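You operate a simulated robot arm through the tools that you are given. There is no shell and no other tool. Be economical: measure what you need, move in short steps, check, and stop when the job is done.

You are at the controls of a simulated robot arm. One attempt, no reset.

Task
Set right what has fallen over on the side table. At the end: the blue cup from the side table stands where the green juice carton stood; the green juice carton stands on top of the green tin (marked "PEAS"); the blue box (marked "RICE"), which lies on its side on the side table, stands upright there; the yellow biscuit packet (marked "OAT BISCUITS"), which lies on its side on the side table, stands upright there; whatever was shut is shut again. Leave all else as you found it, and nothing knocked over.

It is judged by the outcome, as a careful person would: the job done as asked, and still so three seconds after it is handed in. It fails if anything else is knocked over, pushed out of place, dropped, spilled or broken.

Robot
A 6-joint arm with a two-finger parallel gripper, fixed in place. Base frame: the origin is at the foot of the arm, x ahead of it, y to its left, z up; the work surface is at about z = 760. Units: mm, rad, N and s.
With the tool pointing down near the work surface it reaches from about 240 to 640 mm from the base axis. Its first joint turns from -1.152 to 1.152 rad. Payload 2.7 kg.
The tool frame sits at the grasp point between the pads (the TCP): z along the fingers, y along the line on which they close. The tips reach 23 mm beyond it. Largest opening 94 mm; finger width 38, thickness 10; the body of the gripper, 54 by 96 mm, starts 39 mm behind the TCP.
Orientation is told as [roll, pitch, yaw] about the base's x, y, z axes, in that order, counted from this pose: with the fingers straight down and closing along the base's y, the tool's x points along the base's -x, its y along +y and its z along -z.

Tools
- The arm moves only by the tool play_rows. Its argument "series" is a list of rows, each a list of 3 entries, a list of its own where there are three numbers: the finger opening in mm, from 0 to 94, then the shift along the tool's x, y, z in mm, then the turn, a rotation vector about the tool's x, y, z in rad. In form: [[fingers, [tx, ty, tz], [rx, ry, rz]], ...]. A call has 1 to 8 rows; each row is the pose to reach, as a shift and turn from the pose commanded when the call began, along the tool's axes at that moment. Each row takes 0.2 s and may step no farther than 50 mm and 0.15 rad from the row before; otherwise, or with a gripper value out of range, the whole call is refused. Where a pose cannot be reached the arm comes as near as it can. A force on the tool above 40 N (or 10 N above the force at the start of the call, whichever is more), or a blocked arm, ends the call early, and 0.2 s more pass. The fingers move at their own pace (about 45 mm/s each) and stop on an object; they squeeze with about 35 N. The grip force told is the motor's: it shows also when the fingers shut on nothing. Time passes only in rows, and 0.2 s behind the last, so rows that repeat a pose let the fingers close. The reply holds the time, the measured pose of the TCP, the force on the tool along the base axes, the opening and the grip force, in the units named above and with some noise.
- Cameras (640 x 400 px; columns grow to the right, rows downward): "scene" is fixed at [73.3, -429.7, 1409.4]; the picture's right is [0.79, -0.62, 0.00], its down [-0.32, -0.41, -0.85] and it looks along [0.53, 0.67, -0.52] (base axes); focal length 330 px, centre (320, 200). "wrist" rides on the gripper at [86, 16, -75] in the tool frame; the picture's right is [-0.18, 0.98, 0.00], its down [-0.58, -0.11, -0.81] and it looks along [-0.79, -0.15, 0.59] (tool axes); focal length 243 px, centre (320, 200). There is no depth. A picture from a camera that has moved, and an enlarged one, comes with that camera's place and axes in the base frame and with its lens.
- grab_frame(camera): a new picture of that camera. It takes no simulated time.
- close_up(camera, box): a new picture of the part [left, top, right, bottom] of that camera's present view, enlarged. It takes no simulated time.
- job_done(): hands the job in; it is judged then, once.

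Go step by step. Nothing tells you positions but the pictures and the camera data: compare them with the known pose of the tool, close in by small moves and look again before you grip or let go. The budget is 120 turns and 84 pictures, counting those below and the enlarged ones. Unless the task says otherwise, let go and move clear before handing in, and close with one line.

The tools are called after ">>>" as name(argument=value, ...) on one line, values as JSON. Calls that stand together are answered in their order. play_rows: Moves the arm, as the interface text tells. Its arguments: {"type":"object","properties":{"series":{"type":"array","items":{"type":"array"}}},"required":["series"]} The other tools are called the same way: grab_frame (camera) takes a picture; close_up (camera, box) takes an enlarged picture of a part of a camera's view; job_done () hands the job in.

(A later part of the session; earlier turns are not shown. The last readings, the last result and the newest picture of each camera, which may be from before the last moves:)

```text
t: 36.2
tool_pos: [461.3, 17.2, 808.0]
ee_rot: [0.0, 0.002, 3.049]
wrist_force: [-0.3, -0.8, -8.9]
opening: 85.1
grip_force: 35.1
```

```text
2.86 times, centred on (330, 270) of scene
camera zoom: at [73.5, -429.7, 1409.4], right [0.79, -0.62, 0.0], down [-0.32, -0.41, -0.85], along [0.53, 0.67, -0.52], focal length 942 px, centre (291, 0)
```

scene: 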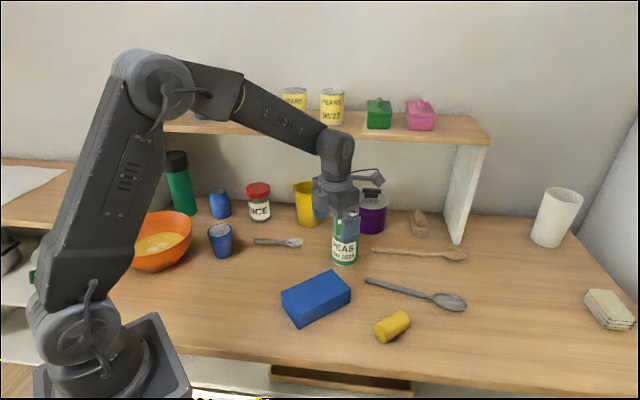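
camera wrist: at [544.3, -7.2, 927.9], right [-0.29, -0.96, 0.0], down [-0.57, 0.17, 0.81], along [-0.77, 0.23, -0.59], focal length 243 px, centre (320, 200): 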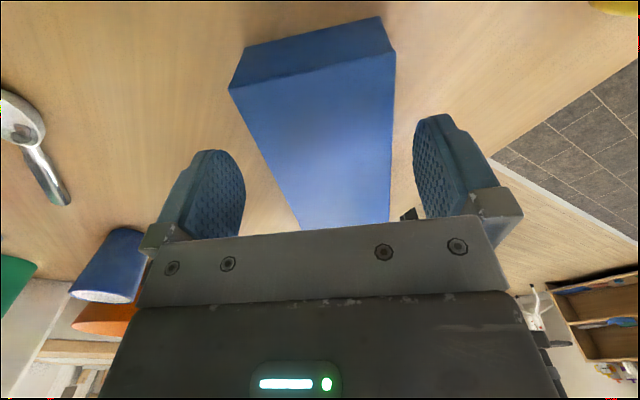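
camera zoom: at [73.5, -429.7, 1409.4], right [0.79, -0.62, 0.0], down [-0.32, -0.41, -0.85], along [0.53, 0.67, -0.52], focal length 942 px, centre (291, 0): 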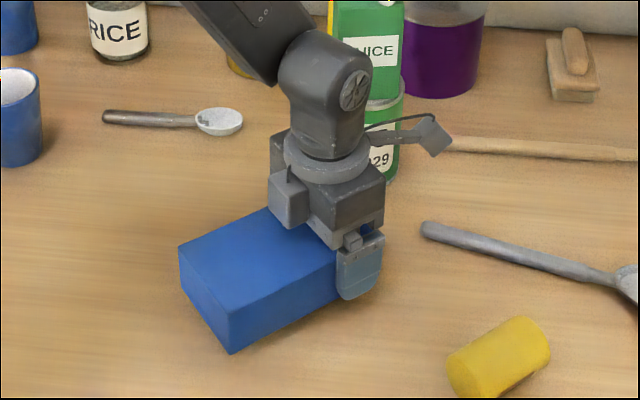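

The box is held and weighs about 0.9 kg. I'll lift to z of about 905 and start turning it so its far end goes up.

>>> play_rows(series=[[75, [0, 0, -30], [0, 0, 0]], [75, [0, 0, -65], [0, 0, 0]], [75, [0, 0, -97], [0, 0.06, 0]], [75, [0, 0, -100], [0, 0.18, 0]], [75, [-3, 0, -100], [0, 0.31, 0]], [75, [-6, 0, -100], [0, 0.44, 0]], [75, [-9, 0, -100], [0, 0.57, 0]], [75, [-12, 0, -100], [0, 0.7, 0]]])

>>> grab_frame(camera="scene")

```text
t: 38.0
tool_pos: [473.9, 10.5, 921.8]
ee_rot: [0.05, 0.584, 2.976]
wrist_force: [0.2, 4.1, -7.8]
opening: 84.8
grip_force: 35.2
out of reach, approached as far as the arm can: row 6, 7, 8
```

```text
40 pictures are left
```

scene: 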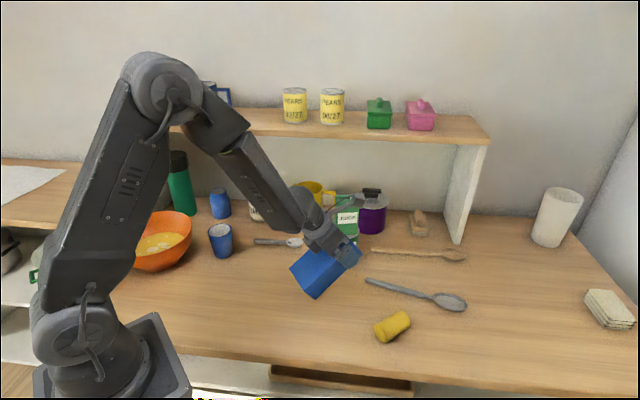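

The arm can't tilt the tool further forward (limit near 0.58 rad). Tilting sideways should be easier, so I'll return upright, turn the box, and roll it about a radial axis instead.

>>> play_rows(series=[[75, [0, 0, 0], [0, -0.14, 0]], [75, [0, 0, 0], [0, -0.28, 0]], [75, [0, 0, 0], [0, -0.42, 0]], [75, [0, 0, 0], [0, -0.55, 0]], [75, [0, 0, 0], [0, -0.55, 0]]])

```text
t: 39.2
tool_pos: [475.7, 14.6, 921.6]
ee_rot: [0.068, 0.04, 3.011]
wrist_force: [-0.5, 0.6, -9.5]
opening: 84.8
grip_force: 35.2
out of reach, approached as far as the arm can: row 1, 2
```

I'll level the tool exactly and pull back a little first.

>>> play_rows(series=[[75, [-10, 2, 0], [0.034, -0.02, 0]], [75, [-25, 5, 0], [0.068, -0.04, 0]], [75, [-40, 8, 0], [0.068, -0.04, 0]], [75, [-40, 8, 0], [0.068, -0.04, 0]]])

>>> play_rows(series=[[75, [0, 0, 0], [0, 0, -0.13]], [75, [0, 0, 0], [0, 0, -0.27]], [75, [0, 0, 0], [0, 0, -0.41]], [75, [0, 0, 0], [0, 0, -0.55]], [75, [0, 0, 0], [0, 0, -0.69]], [75, [0, 0, 0], [0, 0, -0.83]], [75, [0, 0, 0], [0, 0, -0.9]], [75, [0, 0, 0], [0, 0, -0.9]]])

>>> grab_frame(camera="scene")

```text
t: 40.2
tool_pos: [433.6, 11.5, 920.1]
ee_rot: [0.002, 0.001, 3.007]
wrist_force: [-0.3, 0.1, -8.6]
opening: 84.8
grip_force: 34.7
```

```text
t: 42.0
tool_pos: [342.0, 37.2, 818.6]
ee_rot: [0.108, 0.028, -2.386]
wrist_force: [-0.8, -0.1, -8.1]
opening: 85.1
grip_force: 35.1
out of reach, approached as far as the arm can: row 2, 3, 4, 5, 6, 7, 8
```

```text
39 pictures are left
```

scene: 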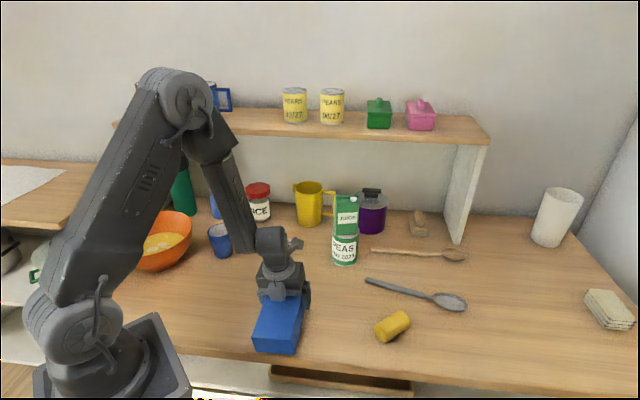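

The wrist can't turn past about π, so the arm drooped to (342,37,819), touching nothing. I'll raise it, level it, and turn back the other way.

>>> play_rows(series=[[75, [0, 0, -30], [0.03, -0.01, 0.1]], [75, [0, 0, -65], [0.06, -0.02, 0.22]], [75, [0, 0, -100], [0.09, -0.025, 0.34]], [75, [0, 0, -105], [0.1, -0.026, 0.46]], [75, [0, 0, -105], [0.104, -0.027, 0.58]], [75, [0, 0, -105], [0.104, -0.027, 0.7]], [75, [0, 0, -105], [0.104, -0.027, 0.7]]])

```text
t: 43.6
tool_pos: [340.9, 44.4, 925.3]
ee_rot: [-0.021, 0.032, -3.094]
wrist_force: [-0.5, -0.8, -9.0]
opening: 84.8
grip_force: 34.7
out of reach, approached as far as the arm can: row 1, 2, 3, 4, 5
```

>>> play_rows(series=[[75, [0, 0, 0], [-0.021, -0.032, 0.0]], [75, [15, 5, 0], [-0.021, -0.032, 0.12]], [75, [30, 10, 0], [-0.021, -0.032, 0.25]], [75, [45, 15, 0], [-0.02, -0.032, 0.38]], [75, [60, 20, 0], [-0.02, -0.03, 0.51]], [75, [70, 25, 0], [-0.02, -0.03, 0.64]], [75, [78, 28, 0], [-0.02, -0.03, 0.77]], [75, [78, 28, 0], [-0.02, -0.03, 0.77]]])

```text
t: 45.4
tool_pos: [417.5, 21.0, 929.2]
ee_rot: [-0.008, -0.013, 2.42]
wrist_force: [1.0, 0.4, -8.9]
opening: 85.3
grip_force: 34.4
```

>>> play_rows(series=[[75, [0, 0, 0], [-0.008, 0.013, 0.1]], [75, [0, 0, 0], [-0.008, 0.013, 0.23]], [75, [0, 0, 0], [-0.008, 0.013, 0.36]], [75, [0, 0, 0], [-0.008, 0.013, 0.49]], [75, [0, 0, 0], [-0.008, 0.013, 0.62]], [75, [0, 0, 0], [-0.008, 0.013, 0.75]], [75, [0, 0, 0], [-0.008, 0.013, 0.85]], [75, [0, 0, 0], [-0.008, 0.013, 0.85]]])

>>> grab_frame(camera="scene")

```text
t: 47.2
tool_pos: [419.8, 21.1, 926.7]
ee_rot: [0.007, 0.004, 1.572]
wrist_force: [-0.5, 0.6, -8.9]
opening: 84.9
grip_force: 35.0
```

```text
38 pictures are left
```

scene: 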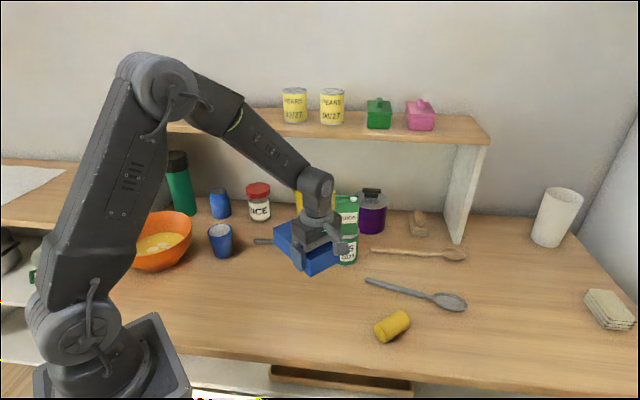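

The box is now crosswise. I'll tilt the tool sideways towards -y so the held end rises.

>>> play_rows(series=[[75, [0, 0, 0], [0.007, 0.1, 0]], [75, [0, 0, 0], [0.007, 0.22, 0]], [75, [0, 0, 0], [0.007, 0.34, 0]], [75, [0, 0, 0], [0.007, 0.46, 0]], [75, [0, 0, 0], [0.007, 0.58, 0]], [75, [0, 0, 0], [0.007, 0.7, 0]], [75, [0, 0, 0], [0.007, 0.7, 0]]])

>>> grab_frame(camera="scene")

```text
t: 48.8
tool_pos: [419.8, 21.0, 927.4]
ee_rot: [-0.002, 0.704, 1.575]
wrist_force: [-0.2, -0.2, -10.1]
opening: 84.9
grip_force: 34.6
```

```text
37 pictures are left
```

scene: 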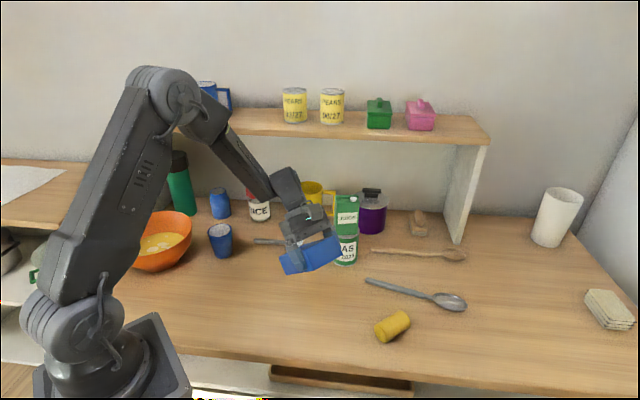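

Sideways tilting works without any reach limit. I'll carry on to 90°.

>>> play_rows(series=[[75, [0, 0, 0], [0, 0.12, 0]], [75, [0, 0, 0], [0, 0.24, 0]], [75, [0, 0, 0], [0, 0.36, 0]], [75, [0, 0, 0], [0, 0.48, 0]], [75, [0, 0, 0], [0, 0.6, 0]], [75, [0, 0, 0], [0, 0.72, 0]], [75, [0, 0, 0], [0, 0.82, 0]], [75, [0, 0, 0], [0, 0.82, 0]]])

>>> grab_frame(camera="scene")

```text
t: 50.6
tool_pos: [420.1, 20.9, 927.0]
ee_rot: [-0.013, 1.523, 1.563]
wrist_force: [0.4, 0.5, -9.5]
opening: 85.0
grip_force: 34.6
```

```text
36 pictures are left
```

scene: 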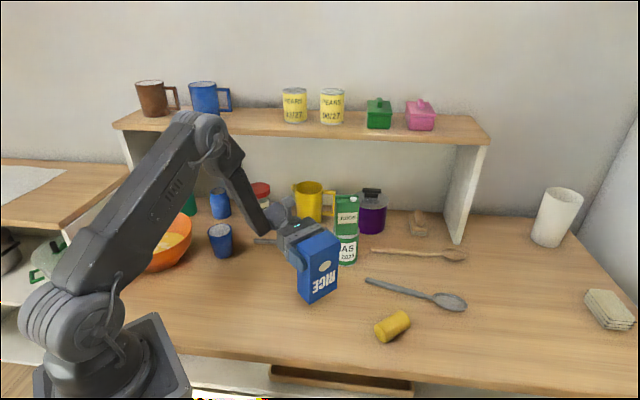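

The box's label face is now visible. I'll check which way up it reads.

>>> close_up(camera="scene", box=[270, 210, 370, 310])

>>> close_up(camera="scene", box=[360, 295, 430, 355])

```text
4.00 times, centred on (320, 260) of scene
camera zoom: at [73.5, -429.7, 1409.4], right [0.79, -0.62, 0.0], down [-0.32, -0.41, -0.85], along [0.53, 0.67, -0.52], focal length 1319 px, centre (320, -40)
```

zoom: 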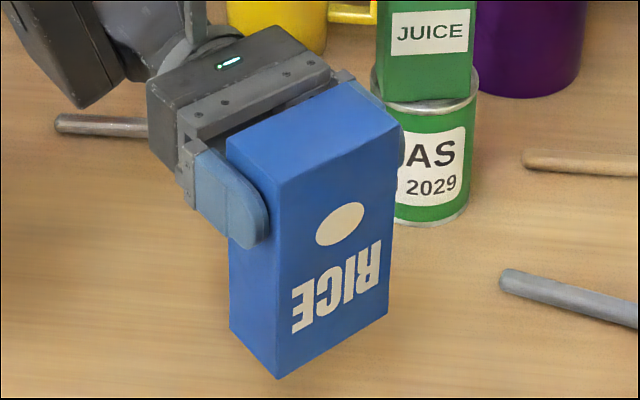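

```text
6.67 times, centred on (395, 325) of scene
camera zoom: at [73.5, -429.7, 1409.4], right [0.79, -0.62, 0.0], down [-0.32, -0.41, -0.85], along [0.53, 0.67, -0.52], focal length 2199 px, centre (-180, -633)
```

zoom: 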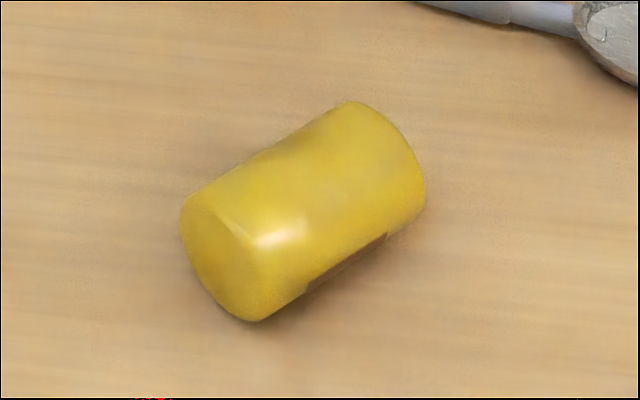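

The label is upside down, so the other end has to go up. I'll tilt back, lay the box flat, and regrip near its other end.

>>> play_rows(series=[[75, [0, 0, 0], [0, -0.13, 0]], [75, [0, 0, 0], [0, -0.27, 0]], [75, [0, 0, 0], [0, -0.41, 0]], [75, [0, 0, 0], [0, -0.55, 0]], [75, [0, 0, 0], [0, -0.69, 0]], [75, [0, 0, 0], [0, -0.83, 0]], [75, [0, 0, 0], [0, -0.97, 0]], [75, [0, 0, 0], [0, -1.0, 0]]])

>>> play_rows(series=[[75, [0, 0, 0], [0, -0.13, 0]], [75, [0, 0, 0], [0, -0.27, 0]], [75, [0, 0, 0], [0, -0.4, 0]], [75, [0, 0, 0], [0, -0.52, 0]], [75, [0, 0, 0], [0, -0.523, 0]], [75, [0, 0, 0], [0, -0.523, 0]]])

>>> grab_frame(camera="scene")

```text
t: 52.4
tool_pos: [418.9, 21.3, 926.9]
ee_rot: [0.001, 0.52, 1.576]
wrist_force: [0.4, -0.2, -8.8]
opening: 84.7
grip_force: 35.3
```

```text
t: 53.8
tool_pos: [418.8, 20.8, 926.8]
ee_rot: [-0.001, -0.002, 1.576]
wrist_force: [0.3, -0.5, -9.1]
opening: 84.7
grip_force: 35.4
```

```text
33 pictures are left
```

scene: 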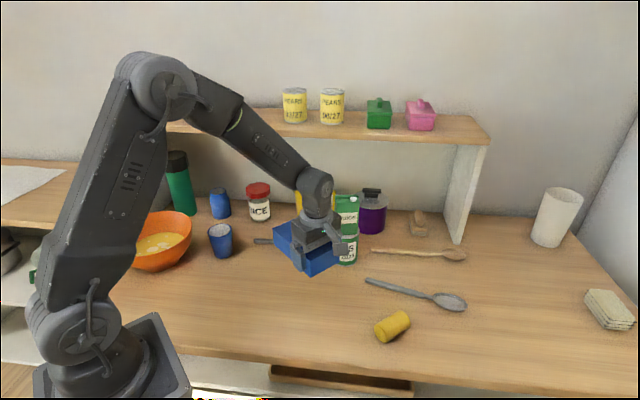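

The tool is level again. I'll shift the box towards -y and lower it onto the table.

>>> play_rows(series=[[75, [30, 0, 0], [0, 0, 0]], [75, [61, 0, 20], [0, 0, 0]], [75, [61, 0, 55], [0, 0, 0]], [75, [61, 0, 90], [0, 0, 0]], [75, [61, 0, 115], [0, 0, 0]], [75, [61, 0, 130], [0, 0, 0]], [75, [61, 0, 134], [0, 0, 0]], [75, [61, 0, 134], [0, 0, 0]]])

>>> close_up(camera="scene", box=[250, 200, 430, 350])

```text
t: 55.6
tool_pos: [419.7, -41.4, 791.3]
ee_rot: [-0.001, -0.003, 1.575]
wrist_force: [-0.9, -0.6, -8.8]
opening: 84.9
grip_force: 34.6
```

```text
2.67 times, centred on (340, 275) of scene
camera zoom: at [73.5, -429.7, 1409.4], right [0.79, -0.62, 0.0], down [-0.32, -0.41, -0.85], along [0.53, 0.67, -0.52], focal length 880 px, centre (267, 0)
```

zoom: 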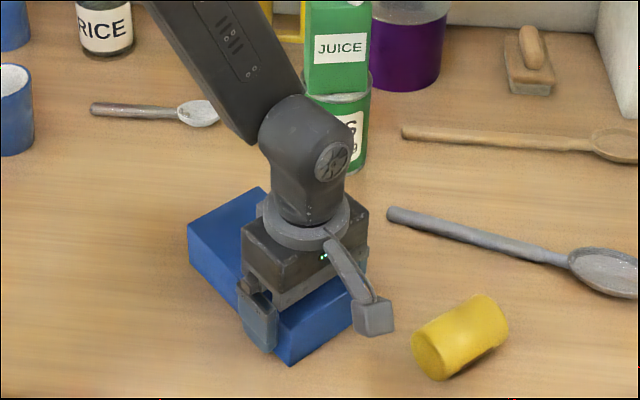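

>>> play_rows(series=[[75, [0, 0, 1], [0, 0, 0]], [75, [0, 0, 2], [0, 0, 0]], [75, [0, 0, 3], [0, 0, 0]], [75, [0, 0, 3], [0, 0, 0]]])

```text
t: 56.6
tool_pos: [420.4, -41.3, 790.4]
ee_rot: [-0.001, -0.001, 1.576]
wrist_force: [-1.3, -5.6, 6.2]
opening: 85.1
grip_force: 35.1
```

The box rests on the table. I'll release, rise, and turn the hand half a turn through yaw 0.

>>> play_rows(series=[[90, [0, 0, 0], [0, 0, 0]], [94, [0, 0, 0], [0, 0, 0]], [94, [0, 0, -15], [0, 0, 0]], [94, [0, 0, -50], [0, 0, 0]], [94, [0, 0, -95], [0, 0, 0.05]], [94, [0, 0, -140], [0, 0, 0.15]], [94, [-20, 0, -160], [0, 0, 0.29]], [94, [-40, 0, -160], [0, 0, 0.43]]])

>>> play_rows(series=[[94, [0, 0, 0], [0, 0, 0.145]], [94, [0, 0, 0], [0, 0, 0.29]], [94, [0, 0, 0], [0, 0, 0.435]], [94, [0, 0, 0], [0, 0, 0.58]], [94, [0, 0, 0], [0, 0, 0.725]], [94, [0, 0, 0], [0, 0, 0.87]], [94, [0, 0, 0], [0, 0, 1.015]], [94, [0, 0, 0], [0, 0, 1.15]]])

>>> play_rows(series=[[94, [0, 0, 0], [0, 0, 0.145]], [94, [0, 0, 0], [0, 0, 0.29]], [94, [0, 0, 0], [0, 0, 0.435]], [94, [0, 0, 0], [0, 0, 0.58]], [94, [0, 0, 0], [0, 0, 0.725]], [94, [0, 0, 0], [0, 0, 0.87]], [94, [0, 0, 0], [0, 0, 1.015]], [94, [0, 0, 0], [0, 0, 1.15]]])

>>> play_rows(series=[[94, [0, 0, 0], [0, 0, 0.14]], [94, [0, 0, 0], [0, 0, 0.28]], [94, [0, 0, 0], [0, 0, 0.416]], [94, [0, 0, 0], [0, 0, 0.416]]])

>>> grab_frame(camera="wrist")

>>> grab_frame(camera="scene")

```text
t: 58.4
tool_pos: [418.5, -1.0, 951.2]
ee_rot: [0.0, -0.002, 1.143]
wrist_force: [0.5, -0.6, -0.2]
opening: 94.1
grip_force: 0.1
```

```text
t: 60.2
tool_pos: [418.8, 0.8, 951.1]
ee_rot: [0.001, 0.0, -0.008]
wrist_force: [0.2, -0.5, 0.0]
opening: 94.1
grip_force: 0.1
```

```text
t: 62.0
tool_pos: [419.5, 1.1, 950.7]
ee_rot: [0.001, 0.002, -1.156]
wrist_force: [0.1, -0.7, -0.4]
opening: 94.0
grip_force: 0.1
```

```text
t: 63.0
tool_pos: [419.8, 0.5, 950.9]
ee_rot: [0.0, 0.002, -1.572]
wrist_force: [0.0, -0.1, 0.0]
opening: 94.0
grip_force: 0.1
```

```text
31 pictures are left
camera wrist: at [436.1, 87.2, 1026.1], right [0.98, -0.19, 0.0], down [-0.11, -0.58, 0.81], along [-0.15, -0.79, -0.59], focal length 243 px, centre (320, 200)
```

wrist: 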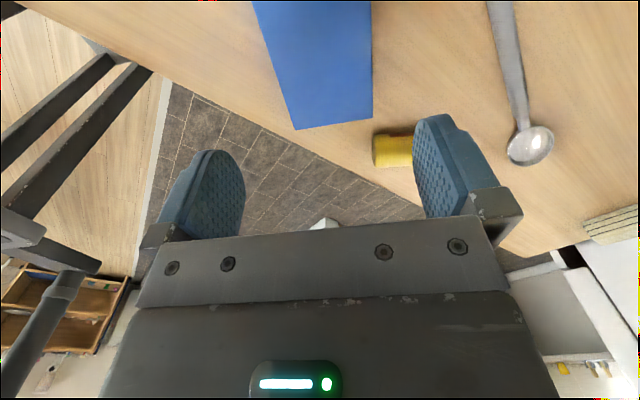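

```text
30 pictures are left
```

scene: 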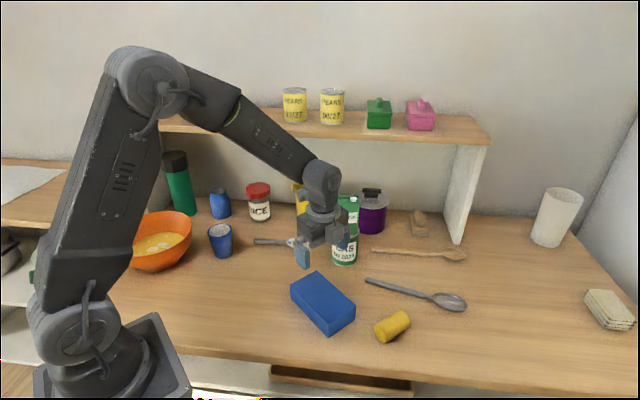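

The half-turn works and the box is well aligned. I'll go over its other end at tool x +44 and descend partway.

>>> play_rows(series=[[94, [22, 0.1, 10], [0, 0, 0.007]], [94, [44.5, 0.2, 40], [0, 0, 0.007]], [94, [44.5, 0.2, 75], [0, 0, 0.007]], [94, [44.5, 0.2, 100], [0, 0, 0.007]], [94, [44.5, 0.2, 100], [0, 0, 0.007]]])

>>> grab_frame(camera="wrist")

```text
t: 64.2
tool_pos: [418.7, 43.7, 850.1]
ee_rot: [0.001, 0.001, -1.577]
wrist_force: [-1.0, -0.4, -0.6]
opening: 93.9
grip_force: 0.1
```

```text
29 pictures are left
camera wrist: at [435.9, 131.0, 925.2], right [0.98, -0.19, 0.0], down [-0.11, -0.58, 0.81], along [-0.15, -0.79, -0.59], focal length 243 px, centre (320, 200)
```

wrist: 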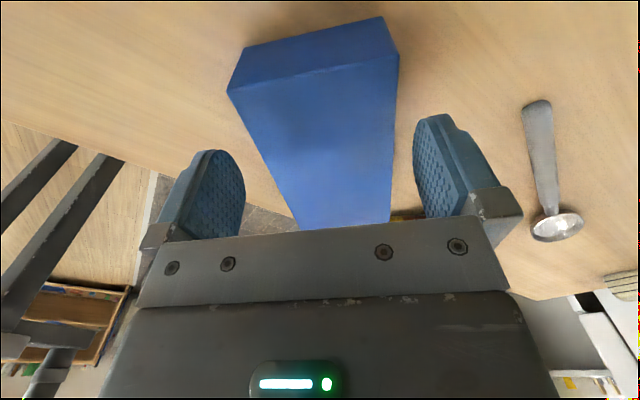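

Centred within 1 mm. I'll descend, grip and lift slightly.

>>> play_rows(series=[[94, [0, -0.6, 12], [0, 0, 0]], [94, [0, -0.6, 25], [0, 0, 0]], [94, [0, -0.6, 40], [0, 0, 0]], [94, [0, -0.6, 62], [0, 0, 0]], [94, [0, -0.6, 62], [0, 0, 0]], [75, [0, -0.6, 62], [0, 0, 0]], [75, [0, -0.6, 62], [0, 0, 0]], [75, [0, -0.6, 62], [0, 0, 0]]])

>>> play_rows(series=[[75, [0, 0, -8], [0, 0, 0]], [75, [0, 0, -30], [0, 0, 0]], [75, [0, 0, -65], [0, 0, 0]], [75, [0, 0, -100], [0, 0, 0]], [75, [0, 0, -130], [0, 0, 0]], [75, [0, 0, -130], [0, 0.1, 0]], [75, [0, 0, -130], [0, 0.22, 0]], [75, [0, 0, -130], [0, 0.34, 0]]])

>>> grab_frame(camera="scene")

```text
t: 66.0
tool_pos: [418.8, 44.8, 788.2]
ee_rot: [0.0, 0.003, -1.578]
wrist_force: [1.8, 0.2, -0.2]
opening: 85.2
grip_force: 35.2
```

```text
t: 67.8
tool_pos: [417.0, 43.6, 918.8]
ee_rot: [0.001, 0.343, -1.578]
wrist_force: [0.3, 0.1, -9.7]
opening: 85.0
grip_force: 35.7
```

```text
28 pictures are left
```

scene: 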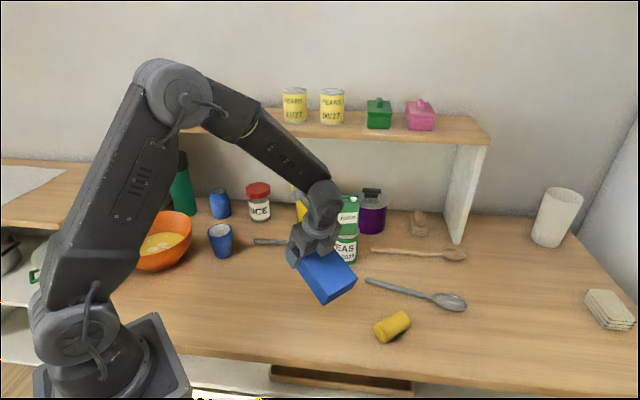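

Held and tilting well. I'll continue to 90°.

>>> play_rows(series=[[75, [0, 0, 0], [0, 0.12, 0]], [75, [0, 0, 0], [0, 0.25, 0]], [75, [0, 0, 0], [0, 0.38, 0]], [75, [0, 0, 0], [0, 0.51, 0]], [75, [0, 0, 0], [0, 0.64, 0]], [75, [0, 0, 0], [0, 0.77, 0]], [75, [0, 0, 0], [0, 0.88, 0]], [75, [0, 0, 0], [0, 0.88, 0]]])

>>> play_rows(series=[[75, [0, 0, 0], [0, 0.12, 0]], [75, [0, 0, 0], [0, 0.24, 0]], [75, [0, 0, 0], [0, 0.348, 0]], [75, [0, 0, 0], [0, 0.348, 0]]])

>>> grab_frame(camera="scene")

```text
t: 69.6
tool_pos: [418.5, 43.7, 918.7]
ee_rot: [0.003, 1.225, -1.575]
wrist_force: [0.8, -0.5, -8.6]
opening: 85.3
grip_force: 35.3
```

```text
t: 70.6
tool_pos: [418.2, 44.1, 918.9]
ee_rot: [2.188, 1.57, 0.612]
wrist_force: [0.0, 0.5, -8.7]
opening: 85.0
grip_force: 34.6
```

```text
27 pictures are left
```

scene: 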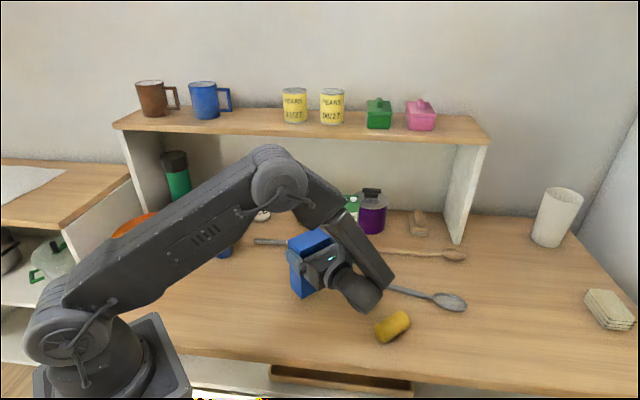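

The box is upright with the label end now the right way. I'll lower it about 36 mm.

>>> play_rows(series=[[75, [-10, 0, 0], [0, 0, 0]], [75, [-22, 0, 0], [0, 0, 0]], [75, [-32, 0, 0], [0, 0, 0]], [75, [-36, 0, 0], [0, 0, 0]], [75, [-36, 0, 0], [0, 0, 0]]])

>>> close_up(camera="scene", box=[250, 180, 450, 350])

```text
t: 71.8
tool_pos: [418.2, 44.1, 881.8]
ee_rot: [0.435, 1.57, -1.144]
wrist_force: [-0.3, 0.0, -8.9]
opening: 84.9
grip_force: 35.2
```

```text
2.35 times, centred on (350, 265) of scene
camera zoom: at [73.5, -429.7, 1409.4], right [0.79, -0.62, 0.0], down [-0.32, -0.41, -0.85], along [0.53, 0.67, -0.52], focal length 776 px, centre (249, 47)
```

zoom: 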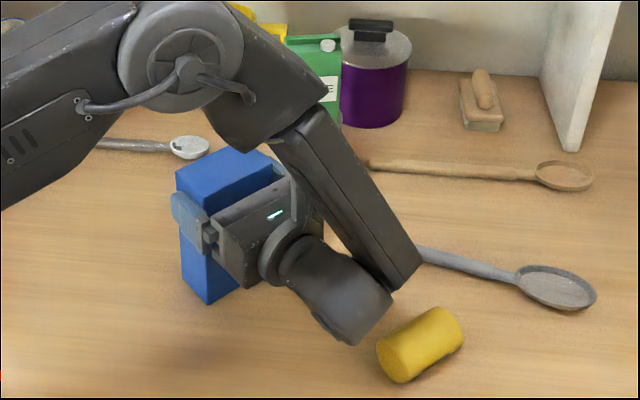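

>>> play_rows(series=[[75, [-1, 0, 0], [0, 0, 0]], [75, [-2, 0, 0], [0, 0, 0]], [75, [-3, 0, 0], [0, 0, 0]], [75, [-3, 0, 0], [0, 0, 0]]])

```text
t: 72.8
tool_pos: [419.1, 44.1, 878.8]
ee_rot: [0.345, 1.569, -1.231]
wrist_force: [-0.4, 0.5, -9.3]
opening: 84.8
grip_force: 34.9
```

>>> play_rows(series=[[75, [-0.8, 0, 0], [0, 0, 0]], [75, [-1.6, 0, 0], [0, 0, 0]], [75, [-2.2, 0, 0], [0, 0, 0]], [75, [-2.2, 0, 0], [0, 0, 0]]])

```text
t: 73.8
tool_pos: [418.1, 45.3, 879.0]
ee_rot: [3.001, 1.569, 1.423]
wrist_force: [-4.6, 3.3, 13.3]
opening: 84.7
grip_force: 35.2
```

Contact is confirmed. I'll release and back straight off along -y.

>>> play_rows(series=[[86, [0.8, 0, 0], [0, 0, 0]], [90, [0.8, 0, 0], [0, 0, 0]], [94, [0.8, 0, 0], [0, 0, 0]], [94, [0.8, 0, -12], [0, 0, 0]], [94, [0.8, 0, -28], [0, 0, 0]], [94, [0.8, 0, -45], [0, 0, 0]], [94, [0.8, 0, -60], [0, 0, 0]], [94, [0.8, 0, -60], [0, 0, 0]]])

>>> grab_frame(camera="scene")

>>> grab_frame(camera="wrist")

```text
t: 75.6
tool_pos: [417.8, -15.8, 877.7]
ee_rot: [0.899, 1.569, -0.677]
wrist_force: [-0.3, 0.3, -0.2]
opening: 94.0
grip_force: 0.0
```

```text
25 pictures are left
```

scene: 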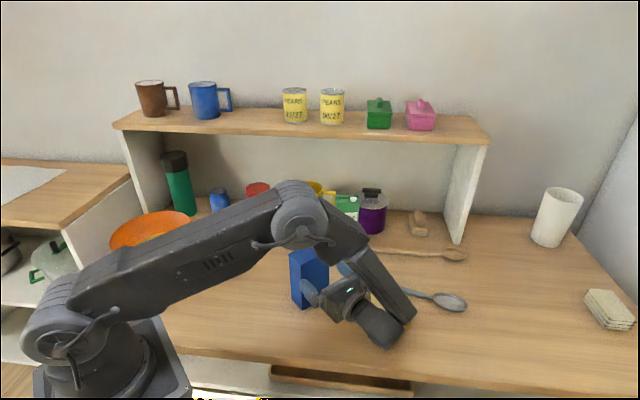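

```text
24 pictures are left
camera wrist: at [433.7, -89.6, 964.6], right [0.98, -0.01, -0.18], down [-0.11, -0.81, -0.58], along [-0.14, 0.59, -0.79], focal length 243 px, centre (320, 200)
```

wrist: 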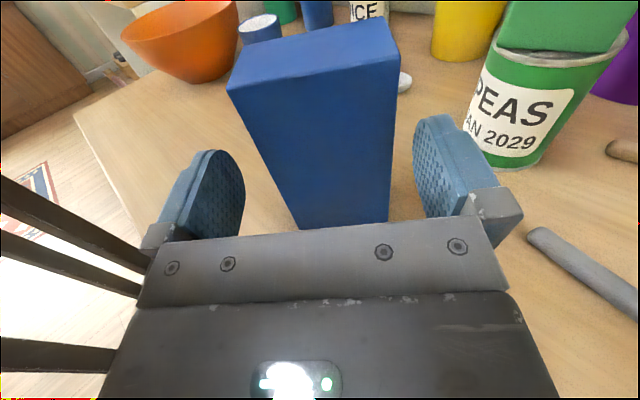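

The rice box stands upright by itself. I'll rise, back off more, and bring the tool back to vertical.

>>> play_rows(series=[[94, [30, 0, -10], [0, 0, 0]], [94, [65, 0, -20], [0, 0, 0]], [94, [100, 0, -40], [0, 0, 0]], [94, [120, 0, -50], [0, -0.13, 0]], [94, [120, 0, -60], [0, -0.27, 0]], [94, [120, 0, -60], [0, -0.41, 0]], [94, [120, 0, -60], [0, -0.55, 0]], [94, [120, 0, -60], [0, -0.69, 0]]])

>>> play_rows(series=[[94, [0, 0, 0], [0, -0.14, 0]], [94, [0, 0, 0], [0, -0.28, 0]], [94, [0, 0, 0], [0, -0.42, 0]], [94, [0, 0, 0], [0, -0.56, 0]], [94, [0, 0, 0], [0, -0.7, 0]], [94, [0, 0, 0], [0, -0.84, 0]], [94, [0, 0, 0], [0, -0.88, 0]], [94, [0, 0, 0], [0, -0.88, 0]]])

>>> grab_frame(camera="scene")

```text
t: 77.4
tool_pos: [418.1, -75.8, 999.8]
ee_rot: [0.002, 0.879, -1.576]
wrist_force: [-0.5, 0.1, 0.3]
opening: 94.2
grip_force: 0.1
```

```text
t: 79.2
tool_pos: [419.2, -75.0, 999.3]
ee_rot: [0.003, -0.001, -1.578]
wrist_force: [0.8, -0.4, -0.1]
opening: 94.1
grip_force: 0.1
```

```text
23 pictures are left
```

scene: 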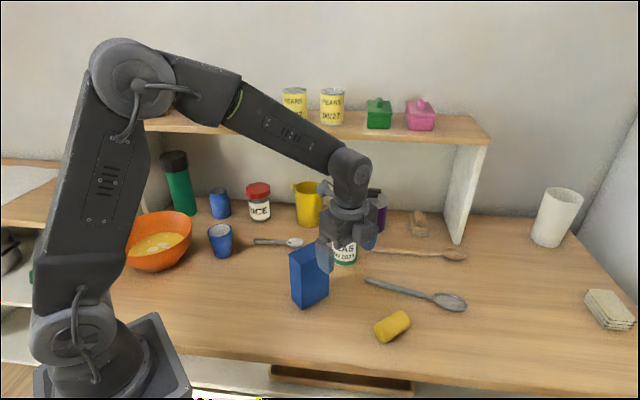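

The box stands, and the yellow packet hasn't moved. It's centred at about (503,-149), axis about -7°, diameter about 45. I'll turn to yaw -0.12 above it and look.

>>> play_rows(series=[[94, [-12, 14, 0], [0, 0, -0.14]], [90, [-24, 28, 0], [0, 0, -0.28]], [85, [-37, 42, 0], [0, 0, -0.42]], [80, [-50, 56, 0], [0, 0, -0.56]], [75, [-62, 70, 0], [0, 0, -0.7]], [70, [-74, 84, 0], [0, 0, -0.84]], [70, [-74, 84, 20], [0, 0, -0.98]], [70, [-74, 84, 40], [0, 0, -1.12]]])

>>> play_rows(series=[[70, [0, 0, 20], [0, 0, -0.13]], [70, [0, 0, 40], [0, 0, -0.26]], [70, [0, 0, 60], [0, 0, -0.338]], [70, [0, 0, 80], [0, 0, -0.338]], [70, [0, 0, 80], [0, 0, -0.338]]])

>>> grab_frame(camera="wrist")

```text
t: 81.0
tool_pos: [501.5, -149.7, 959.2]
ee_rot: [0.0, -0.001, -0.456]
wrist_force: [-0.6, 0.3, 0.1]
opening: 69.8
grip_force: 0.1
```

```text
t: 82.2
tool_pos: [501.4, -147.6, 877.6]
ee_rot: [0.0, 0.0, -0.118]
wrist_force: [0.1, 0.2, 0.0]
opening: 69.8
grip_force: 0.1
```

```text
22 pictures are left
camera wrist: at [417.5, -120.8, 953.4], right [0.3, 0.95, 0.0], down [0.56, -0.18, 0.81], along [0.77, -0.24, -0.59], focal length 243 px, centre (320, 200)
```

wrist: 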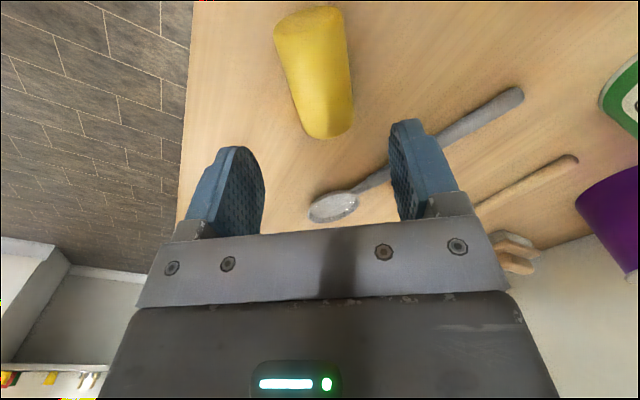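

The packet is centred and parallel under the tool. I'll descend, grip, lift it and look for the label.

>>> play_rows(series=[[70, [0, 0, 45], [0, 0, 0]], [70, [0, 0, 75], [0, 0, 0]], [70, [0, 0, 88], [0, 0, 0]], [70, [0, 0, 88], [0, 0, 0]], [35, [0, 0, 88], [0, 0, 0]], [35, [0, 0, 88], [0, 0, 0]], [35, [0, 0, 88], [0, 0, 0]], [35, [0, 0, 83], [0, 0, 0]]])

>>> play_rows(series=[[35, [0, 0, -20], [0, 0, 0]], [35, [0, 0, -55], [0, 0, 0]], [35, [0, 0, -90], [0, 0, 0]], [35, [0, 0, -120], [0, 0, 0]], [35, [0, 0, -140], [0, 0, 0]], [35, [0, 0, -140], [0, 0, 0]]])

>>> close_up(camera="scene", box=[340, 190, 480, 340])

```text
t: 84.0
tool_pos: [501.1, -149.4, 795.6]
ee_rot: [0.0, 0.0, -0.118]
wrist_force: [-0.9, 0.1, -0.9]
opening: 42.6
grip_force: 35.1
```

```text
t: 85.4
tool_pos: [501.9, -151.2, 934.2]
ee_rot: [0.0, 0.0, -0.118]
wrist_force: [0.7, -0.1, 0.4]
opening: 42.3
grip_force: 35.2
```

```text
2.67 times, centred on (410, 265) of scene
camera zoom: at [73.3, -429.7, 1409.4], right [0.79, -0.62, 0.0], down [-0.32, -0.41, -0.85], along [0.53, 0.67, -0.52], focal length 880 px, centre (80, 27)
```

zoom: 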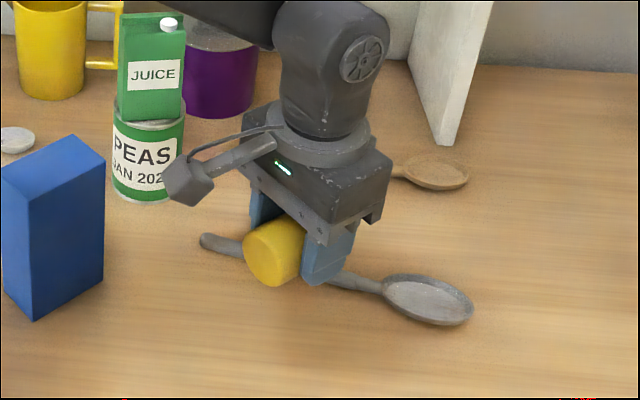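

The packet is held at 42 mm, but the label is hidden underneath. I'll turn to yaw π/2 and tilt it to show its underside to the scene camera.

>>> play_rows(series=[[35, [0, 0, -10], [0, 0, -0.14]], [35, [0, 0, -20], [0, 0, -0.28]], [35, [0, 0, -30], [0, 0, -0.42]], [35, [0, 0, -30], [0, 0, -0.56]], [35, [0, 0, -30], [0, 0, -0.7]], [35, [0, 0, -30], [0, 0, -0.84]], [35, [0, 0, -30], [0, 0, -0.98]], [35, [0, 0, -30], [0, 0, -1.12]]])

>>> play_rows(series=[[35, [0, 0, 0], [0, 0, -0.14]], [35, [0, 0, 0], [0, 0, -0.28]], [35, [0, 0, 0], [0, 0, -0.42]], [35, [0, 0, 0], [0, 0, -0.569]], [35, [0, 0, 0], [0, 0, -0.569]]])

>>> play_rows(series=[[35, [0, 0, 0], [0, 0.14, 0]], [35, [0, 0, 0], [0, 0.28, 0]], [35, [0, 0, 0], [0, 0.42, 0]], [35, [0, 0, 0], [0, 0.56, 0]], [35, [0, 0, 0], [0, 0.7, 0]], [35, [0, 0, 0], [0, 0.84, 0]], [35, [0, 0, 0], [0, 0.98, 0]], [35, [0, 0, 0], [0, 0.98, 0]]])

>>> close_up(camera="scene", box=[320, 170, 460, 310])

```text
t: 87.2
tool_pos: [501.1, -150.4, 966.5]
ee_rot: [0.001, -0.001, 1.003]
wrist_force: [0.9, -0.2, -1.4]
opening: 42.8
grip_force: 35.4
```

```text
t: 88.4
tool_pos: [500.8, -151.0, 965.3]
ee_rot: [-0.001, -0.001, 1.574]
wrist_force: [-0.4, 0.3, -1.4]
opening: 42.5
grip_force: 35.6
```

```text
t: 90.2
tool_pos: [500.6, -150.4, 965.3]
ee_rot: [-0.001, 0.983, 1.567]
wrist_force: [-0.1, 0.8, -2.0]
opening: 42.4
grip_force: 34.8
```

```text
2.86 times, centred on (390, 240) of scene
camera zoom: at [73.4, -429.7, 1409.4], right [0.79, -0.62, 0.0], down [-0.32, -0.41, -0.85], along [0.53, 0.67, -0.52], focal length 942 px, centre (120, 86)
```

zoom: 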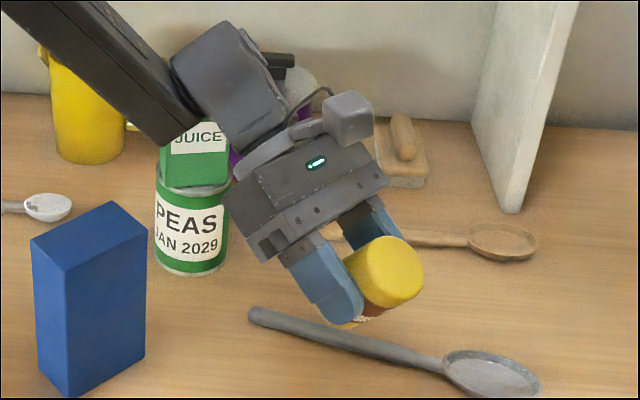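

A bit of the brown label shows at the underside. I'll tilt further to read it.

>>> play_rows(series=[[35, [0, 0, 0], [0, 0.14, 0]], [35, [0, 0, 0], [0, 0.28, 0]], [35, [0, 0, 0], [0, 0.42, 0]], [35, [0, 0, 0], [0, 0.54, 0]], [35, [0, 0, 0], [0, 0.54, 0]]])

>>> close_up(camera="scene", box=[370, 220, 450, 300])

```text
t: 91.4
tool_pos: [501.5, -149.9, 965.0]
ee_rot: [-0.027, 1.522, 1.544]
wrist_force: [-1.2, 0.3, 0.0]
opening: 42.5
grip_force: 35.0
```

```text
5.00 times, centred on (410, 260) of scene
camera zoom: at [73.4, -429.7, 1409.4], right [0.79, -0.62, 0.0], down [-0.32, -0.41, -0.85], along [0.53, 0.67, -0.52], focal length 1649 px, centre (-130, -100)
```

zoom: 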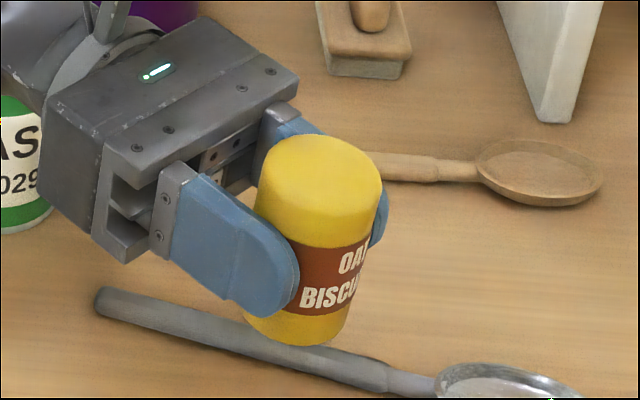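

The label reads upright in this pose, so the right end is up. The wrist would come too near the rice box from this side, so I'll untilt, turn half a turn, and set it down from the -y side.

>>> play_rows(series=[[35, [0, 0, 0], [0, -0.14, 0]], [35, [0, 0, 0], [0, -0.28, 0]], [35, [0, 0, 0], [0, -0.42, 0]], [35, [0, 0, 0], [0, -0.56, 0]], [35, [0, 0, 0], [0, -0.7, 0]], [35, [0, 0, 0], [0, -0.84, 0]], [35, [0, 0, 0], [0, -0.98, 0]], [35, [0, 0, 0], [0, -1.1, 0]]])

>>> play_rows(series=[[35, [0, 0, 0], [0, -0.14, 0]], [35, [0, 0, 0], [0, -0.28, 0]], [35, [0, 0, 0], [0, -0.42, 0]], [35, [0, 0, 0], [0, -0.422, 0]]])

>>> play_rows(series=[[35, [0, 0, 0], [0, 0, 0.14]], [35, [0, 0, 0], [0, 0, 0.28]], [35, [0, 0, 0], [0, 0, 0.425]], [35, [0, 0, 0], [0, 0, 0.57]], [35, [0, 0, 0], [0, 0, 0.715]], [35, [0, 0, 0], [0, 0, 0.86]], [35, [0, 0, 0], [0, 0, 1.005]], [35, [0, 0, 0], [0, 0, 1.15]]])

>>> play_rows(series=[[35, [0, 0, 0], [0, 0, 0.14]], [35, [0, 0, 0], [0, 0, 0.28]], [35, [0, 0, 0], [0, 0, 0.425]], [35, [0, 0, 0], [0, 0, 0.57]], [35, [0, 0, 0], [0, 0, 0.715]], [35, [0, 0, 0], [0, 0, 0.86]], [35, [0, 0, 0], [0, 0, 1.005]], [35, [0, 0, 0], [0, 0, 1.15]]])

>>> play_rows(series=[[35, [0, 0, 0], [0, 0, 0.14]], [35, [0, 0, 0], [0, 0, 0.28]], [35, [0, 0, 0], [0, 0, 0.425]], [35, [0, 0, 0], [0, 0, 0.57]], [35, [0, 0, 0], [0, 0, 0.715]], [35, [0, 0, 0], [0, 0, 0.84]], [35, [0, 0, 0], [0, 0, 0.84]]])

>>> grab_frame(camera="scene")

```text
t: 93.2
tool_pos: [500.9, -149.9, 966.0]
ee_rot: [-0.001, 0.417, 1.569]
wrist_force: [-0.1, 0.8, -0.6]
opening: 42.2
grip_force: 34.9
```

```text
t: 94.2
tool_pos: [501.7, -150.5, 964.9]
ee_rot: [0.001, -0.004, 1.571]
wrist_force: [0.1, -0.2, -0.9]
opening: 42.6
grip_force: 34.8
```

```text
t: 96.0
tool_pos: [501.5, -151.2, 964.7]
ee_rot: [0.0, 0.0, 0.416]
wrist_force: [0.6, -0.7, -0.9]
opening: 42.4
grip_force: 35.3
```

```text
t: 97.8
tool_pos: [502.9, -149.1, 965.2]
ee_rot: [0.001, 0.001, -0.733]
wrist_force: [-0.3, 0.3, -1.3]
opening: 42.4
grip_force: 34.9
```

```text
t: 99.4
tool_pos: [501.2, -149.8, 965.4]
ee_rot: [0.001, 0.002, -1.572]
wrist_force: [0.2, -0.7, -1.0]
opening: 42.6
grip_force: 35.3
```

```text
18 pictures are left
```

scene: 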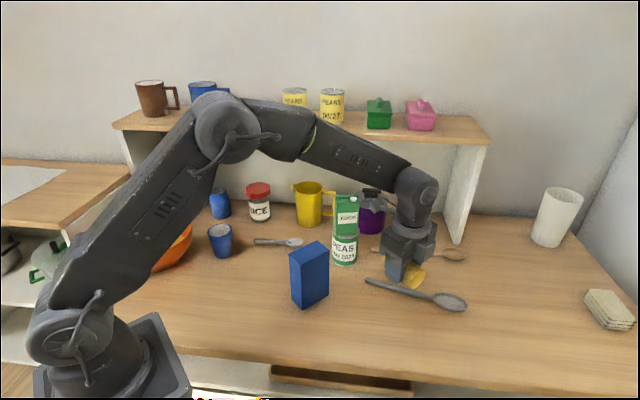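

I'll move to about (465,-120) and tilt to 1.40 rad in two stages.

>>> play_rows(series=[[35, [15, -18, 0], [0, 0.1, 0]], [35, [30, -36, 0], [0, 0.24, 0]], [35, [30, -36, 0], [0, 0.38, 0]], [35, [30, -36, 0], [0, 0.52, 0]], [35, [30, -36, 0], [0, 0.66, 0]], [35, [30, -36, 0], [0, 0.8, 0]], [35, [30, -36, 0], [0, 0.94, 0]], [35, [30, -36, 0], [0, 0.94, 0]]])

>>> play_rows(series=[[35, [0, 0, 0], [0, 0.14, 0]], [35, [0, 0, 0], [0, 0.28, 0]], [35, [0, 0, 0], [0, 0.4, 0]], [35, [0, 0, 0], [0, 0.455, 0]], [35, [0, 0, 0], [0, 0.455, 0]]])

>>> grab_frame(camera="scene")

```text
t: 101.2
tool_pos: [466.3, -119.7, 965.9]
ee_rot: [0.003, 0.945, -1.569]
wrist_force: [0.3, 0.6, -0.8]
opening: 42.4
grip_force: 35.0
```

```text
t: 102.4
tool_pos: [466.2, -120.0, 964.9]
ee_rot: [0.006, 1.4, -1.564]
wrist_force: [1.1, 1.0, -0.2]
opening: 42.3
grip_force: 35.3
```

```text
17 pictures are left
```

scene: 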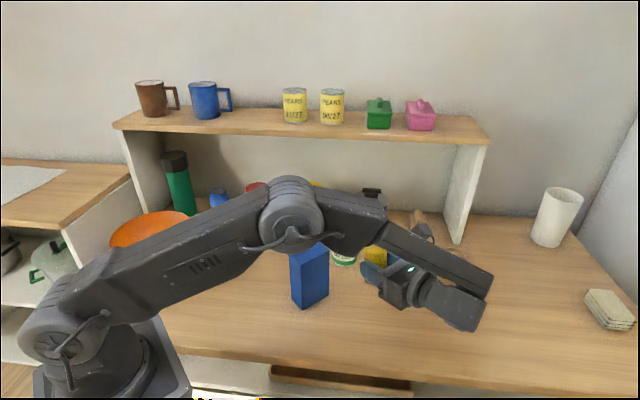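

The arm is clear of the box. I'll lower by 135 mm and look.

>>> play_rows(series=[[35, [-33, 0, 5.7], [0, 0, 0]], [35, [-70, 0, 12], [0, 0, 0]], [35, [-105, 0, 18], [0, 0, 0]], [35, [-125, 0, 21.6], [0, 0, 0]], [35, [-133, 0, 23], [0, 0, 0]], [35, [-133, 0, 23], [0, 0, 0]]])

>>> close_up(camera="scene", box=[280, 170, 500, 370])

>>> grab_frame(camera="wrist")

```text
t: 103.8
tool_pos: [463.9, -121.0, 829.2]
ee_rot: [0.003, 1.395, -1.568]
wrist_force: [1.0, 0.4, -0.8]
opening: 42.1
grip_force: 35.1
```

```text
2.00 times, centred on (390, 270) of scene
camera zoom: at [73.4, -429.7, 1409.4], right [0.79, -0.62, 0.0], down [-0.32, -0.41, -0.85], along [0.53, 0.67, -0.52], focal length 660 px, centre (180, 60)
```

zoom: 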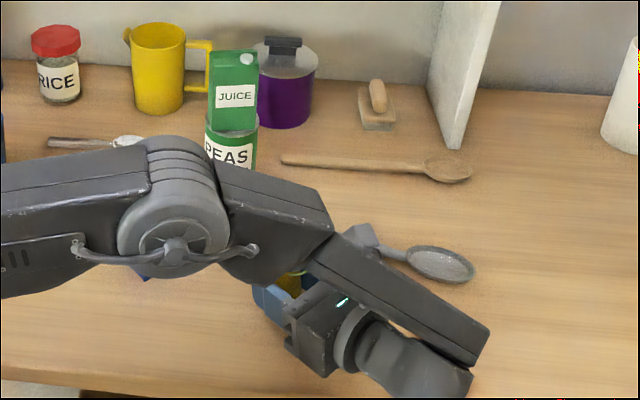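

```text
15 pictures are left
camera wrist: at [480.4, -179.1, 929.2], right [0.98, -0.03, -0.18], down [-0.11, -0.89, -0.43], along [-0.15, 0.45, -0.88], focal length 243 px, centre (320, 200)
```

wrist: 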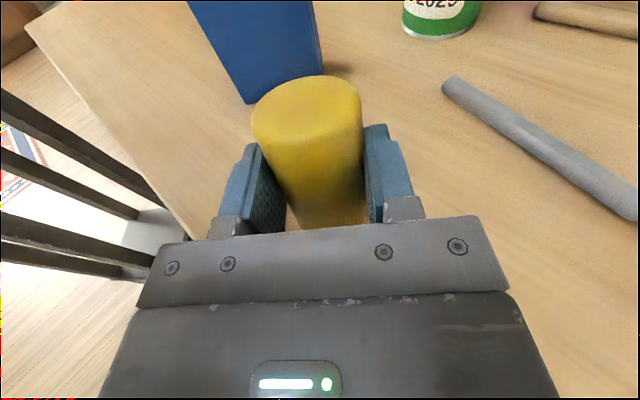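

Everything is clear. I'll lower gently towards the table.

>>> play_rows(series=[[35, [-8, 0, 1.4], [0, 0, 0]], [35, [-16, 0, 2.8], [0, 0, 0]], [35, [-22, 0, 3.8], [0, 0, 0]], [35, [-25, 0, 4.3], [0, 0, 0]], [35, [-25, 0, 4.3], [0, 0, 0]]])

```text
t: 105.0
tool_pos: [465.3, -121.9, 805.0]
ee_rot: [0.003, 1.396, -1.568]
wrist_force: [1.0, 0.0, -1.3]
opening: 42.5
grip_force: 34.9
```

>>> play_rows(series=[[35, [-1, 0, 0.2], [0, 0, 0]], [35, [-2, 0, 0.3], [0, 0, 0]], [35, [-3, 0, 0.5], [0, 0, 0]], [35, [-3, 0, 0.5], [0, 0, 0]]])

>>> play_rows(series=[[35, [-1, 0, 0.2], [0, 0, 0]], [35, [-2, 0, 0.3], [0, 0, 0]], [35, [-2, 0, 0.3], [0, 0, 0]]])

```text
t: 106.0
tool_pos: [465.6, -120.7, 803.0]
ee_rot: [0.01, 1.399, -1.562]
wrist_force: [-1.6, -1.7, 6.4]
opening: 42.4
grip_force: 35.5
```

```text
t: 106.8
tool_pos: [467.0, -121.6, 802.5]
ee_rot: [0.029, 1.4, -1.541]
wrist_force: [-4.3, -1.4, 28.9]
opening: 42.4
grip_force: 35.4
```

The packet is in contact, leaning about 10°. I'll rock it about its lower edge by another 0.06 rad, easing the force, before release.

>>> play_rows(series=[[35, [0.9, 0, -0.2], [0, 0, 0]], [35, [0.5, 0, -1.2], [0, 0.03, 0]], [35, [-0.2, 0, -2.3], [0, 0.06, 0]], [35, [-0.2, 0, -2.3], [0, 0.06, 0]]])

>>> close_up(camera="wrist", box=[200, 50, 440, 240])

```text
t: 107.8
tool_pos: [465.1, -123.7, 801.2]
ee_rot: [0.027, 1.458, -1.54]
wrist_force: [-5.6, 6.8, 35.6]
opening: 42.5
grip_force: 35.3
```

```text
2.11 times, centred on (320, 145) of wrist
camera zoom: at [481.9, -186.9, 897.7], right [0.98, -0.02, -0.18], down [-0.1, -0.87, -0.49], along [-0.15, 0.5, -0.85], focal length 511 px, centre (320, 316)
```

zoom: 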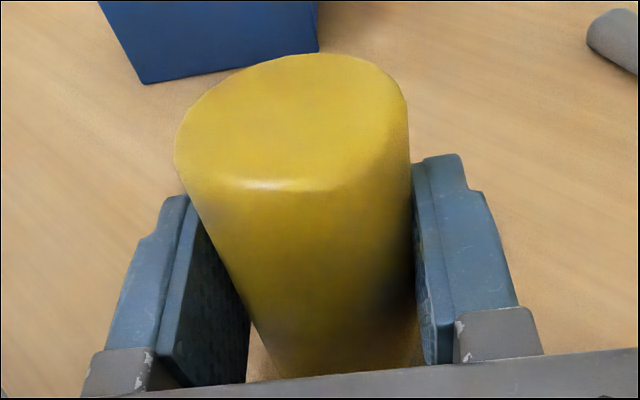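

I'll ease the pressure 1 mm and open slowly.

>>> play_rows(series=[[42, [1, 0, -0.1], [0, 0, 0]], [43, [1.2, 0, -0.1], [0, 0, 0]], [45, [1.2, 0, -0.1], [0, 0, 0]], [48, [1.2, 0, -0.1], [0, 0, 0]], [52, [1.2, 0, -0.1], [0, 0, 0]], [52, [1.2, 0, -0.1], [0, 0, 0]]])

>>> close_up(camera="wrist", box=[200, 50, 440, 240])

```text
t: 109.2
tool_pos: [466.4, -123.3, 801.9]
ee_rot: [0.026, 1.456, -1.545]
wrist_force: [3.7, -0.6, 23.7]
opening: 52.3
grip_force: 0.1
```

```text
2.11 times, centred on (320, 145) of wrist
camera zoom: at [481.9, -186.8, 897.8], right [0.98, -0.02, -0.18], down [-0.11, -0.87, -0.49], along [-0.15, 0.5, -0.86], focal length 511 px, centre (320, 316)
```

zoom: 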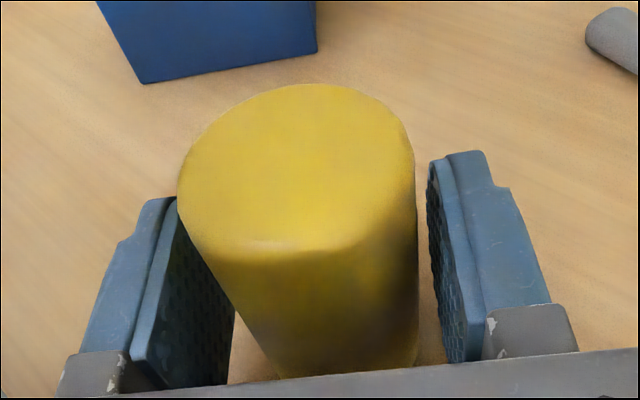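

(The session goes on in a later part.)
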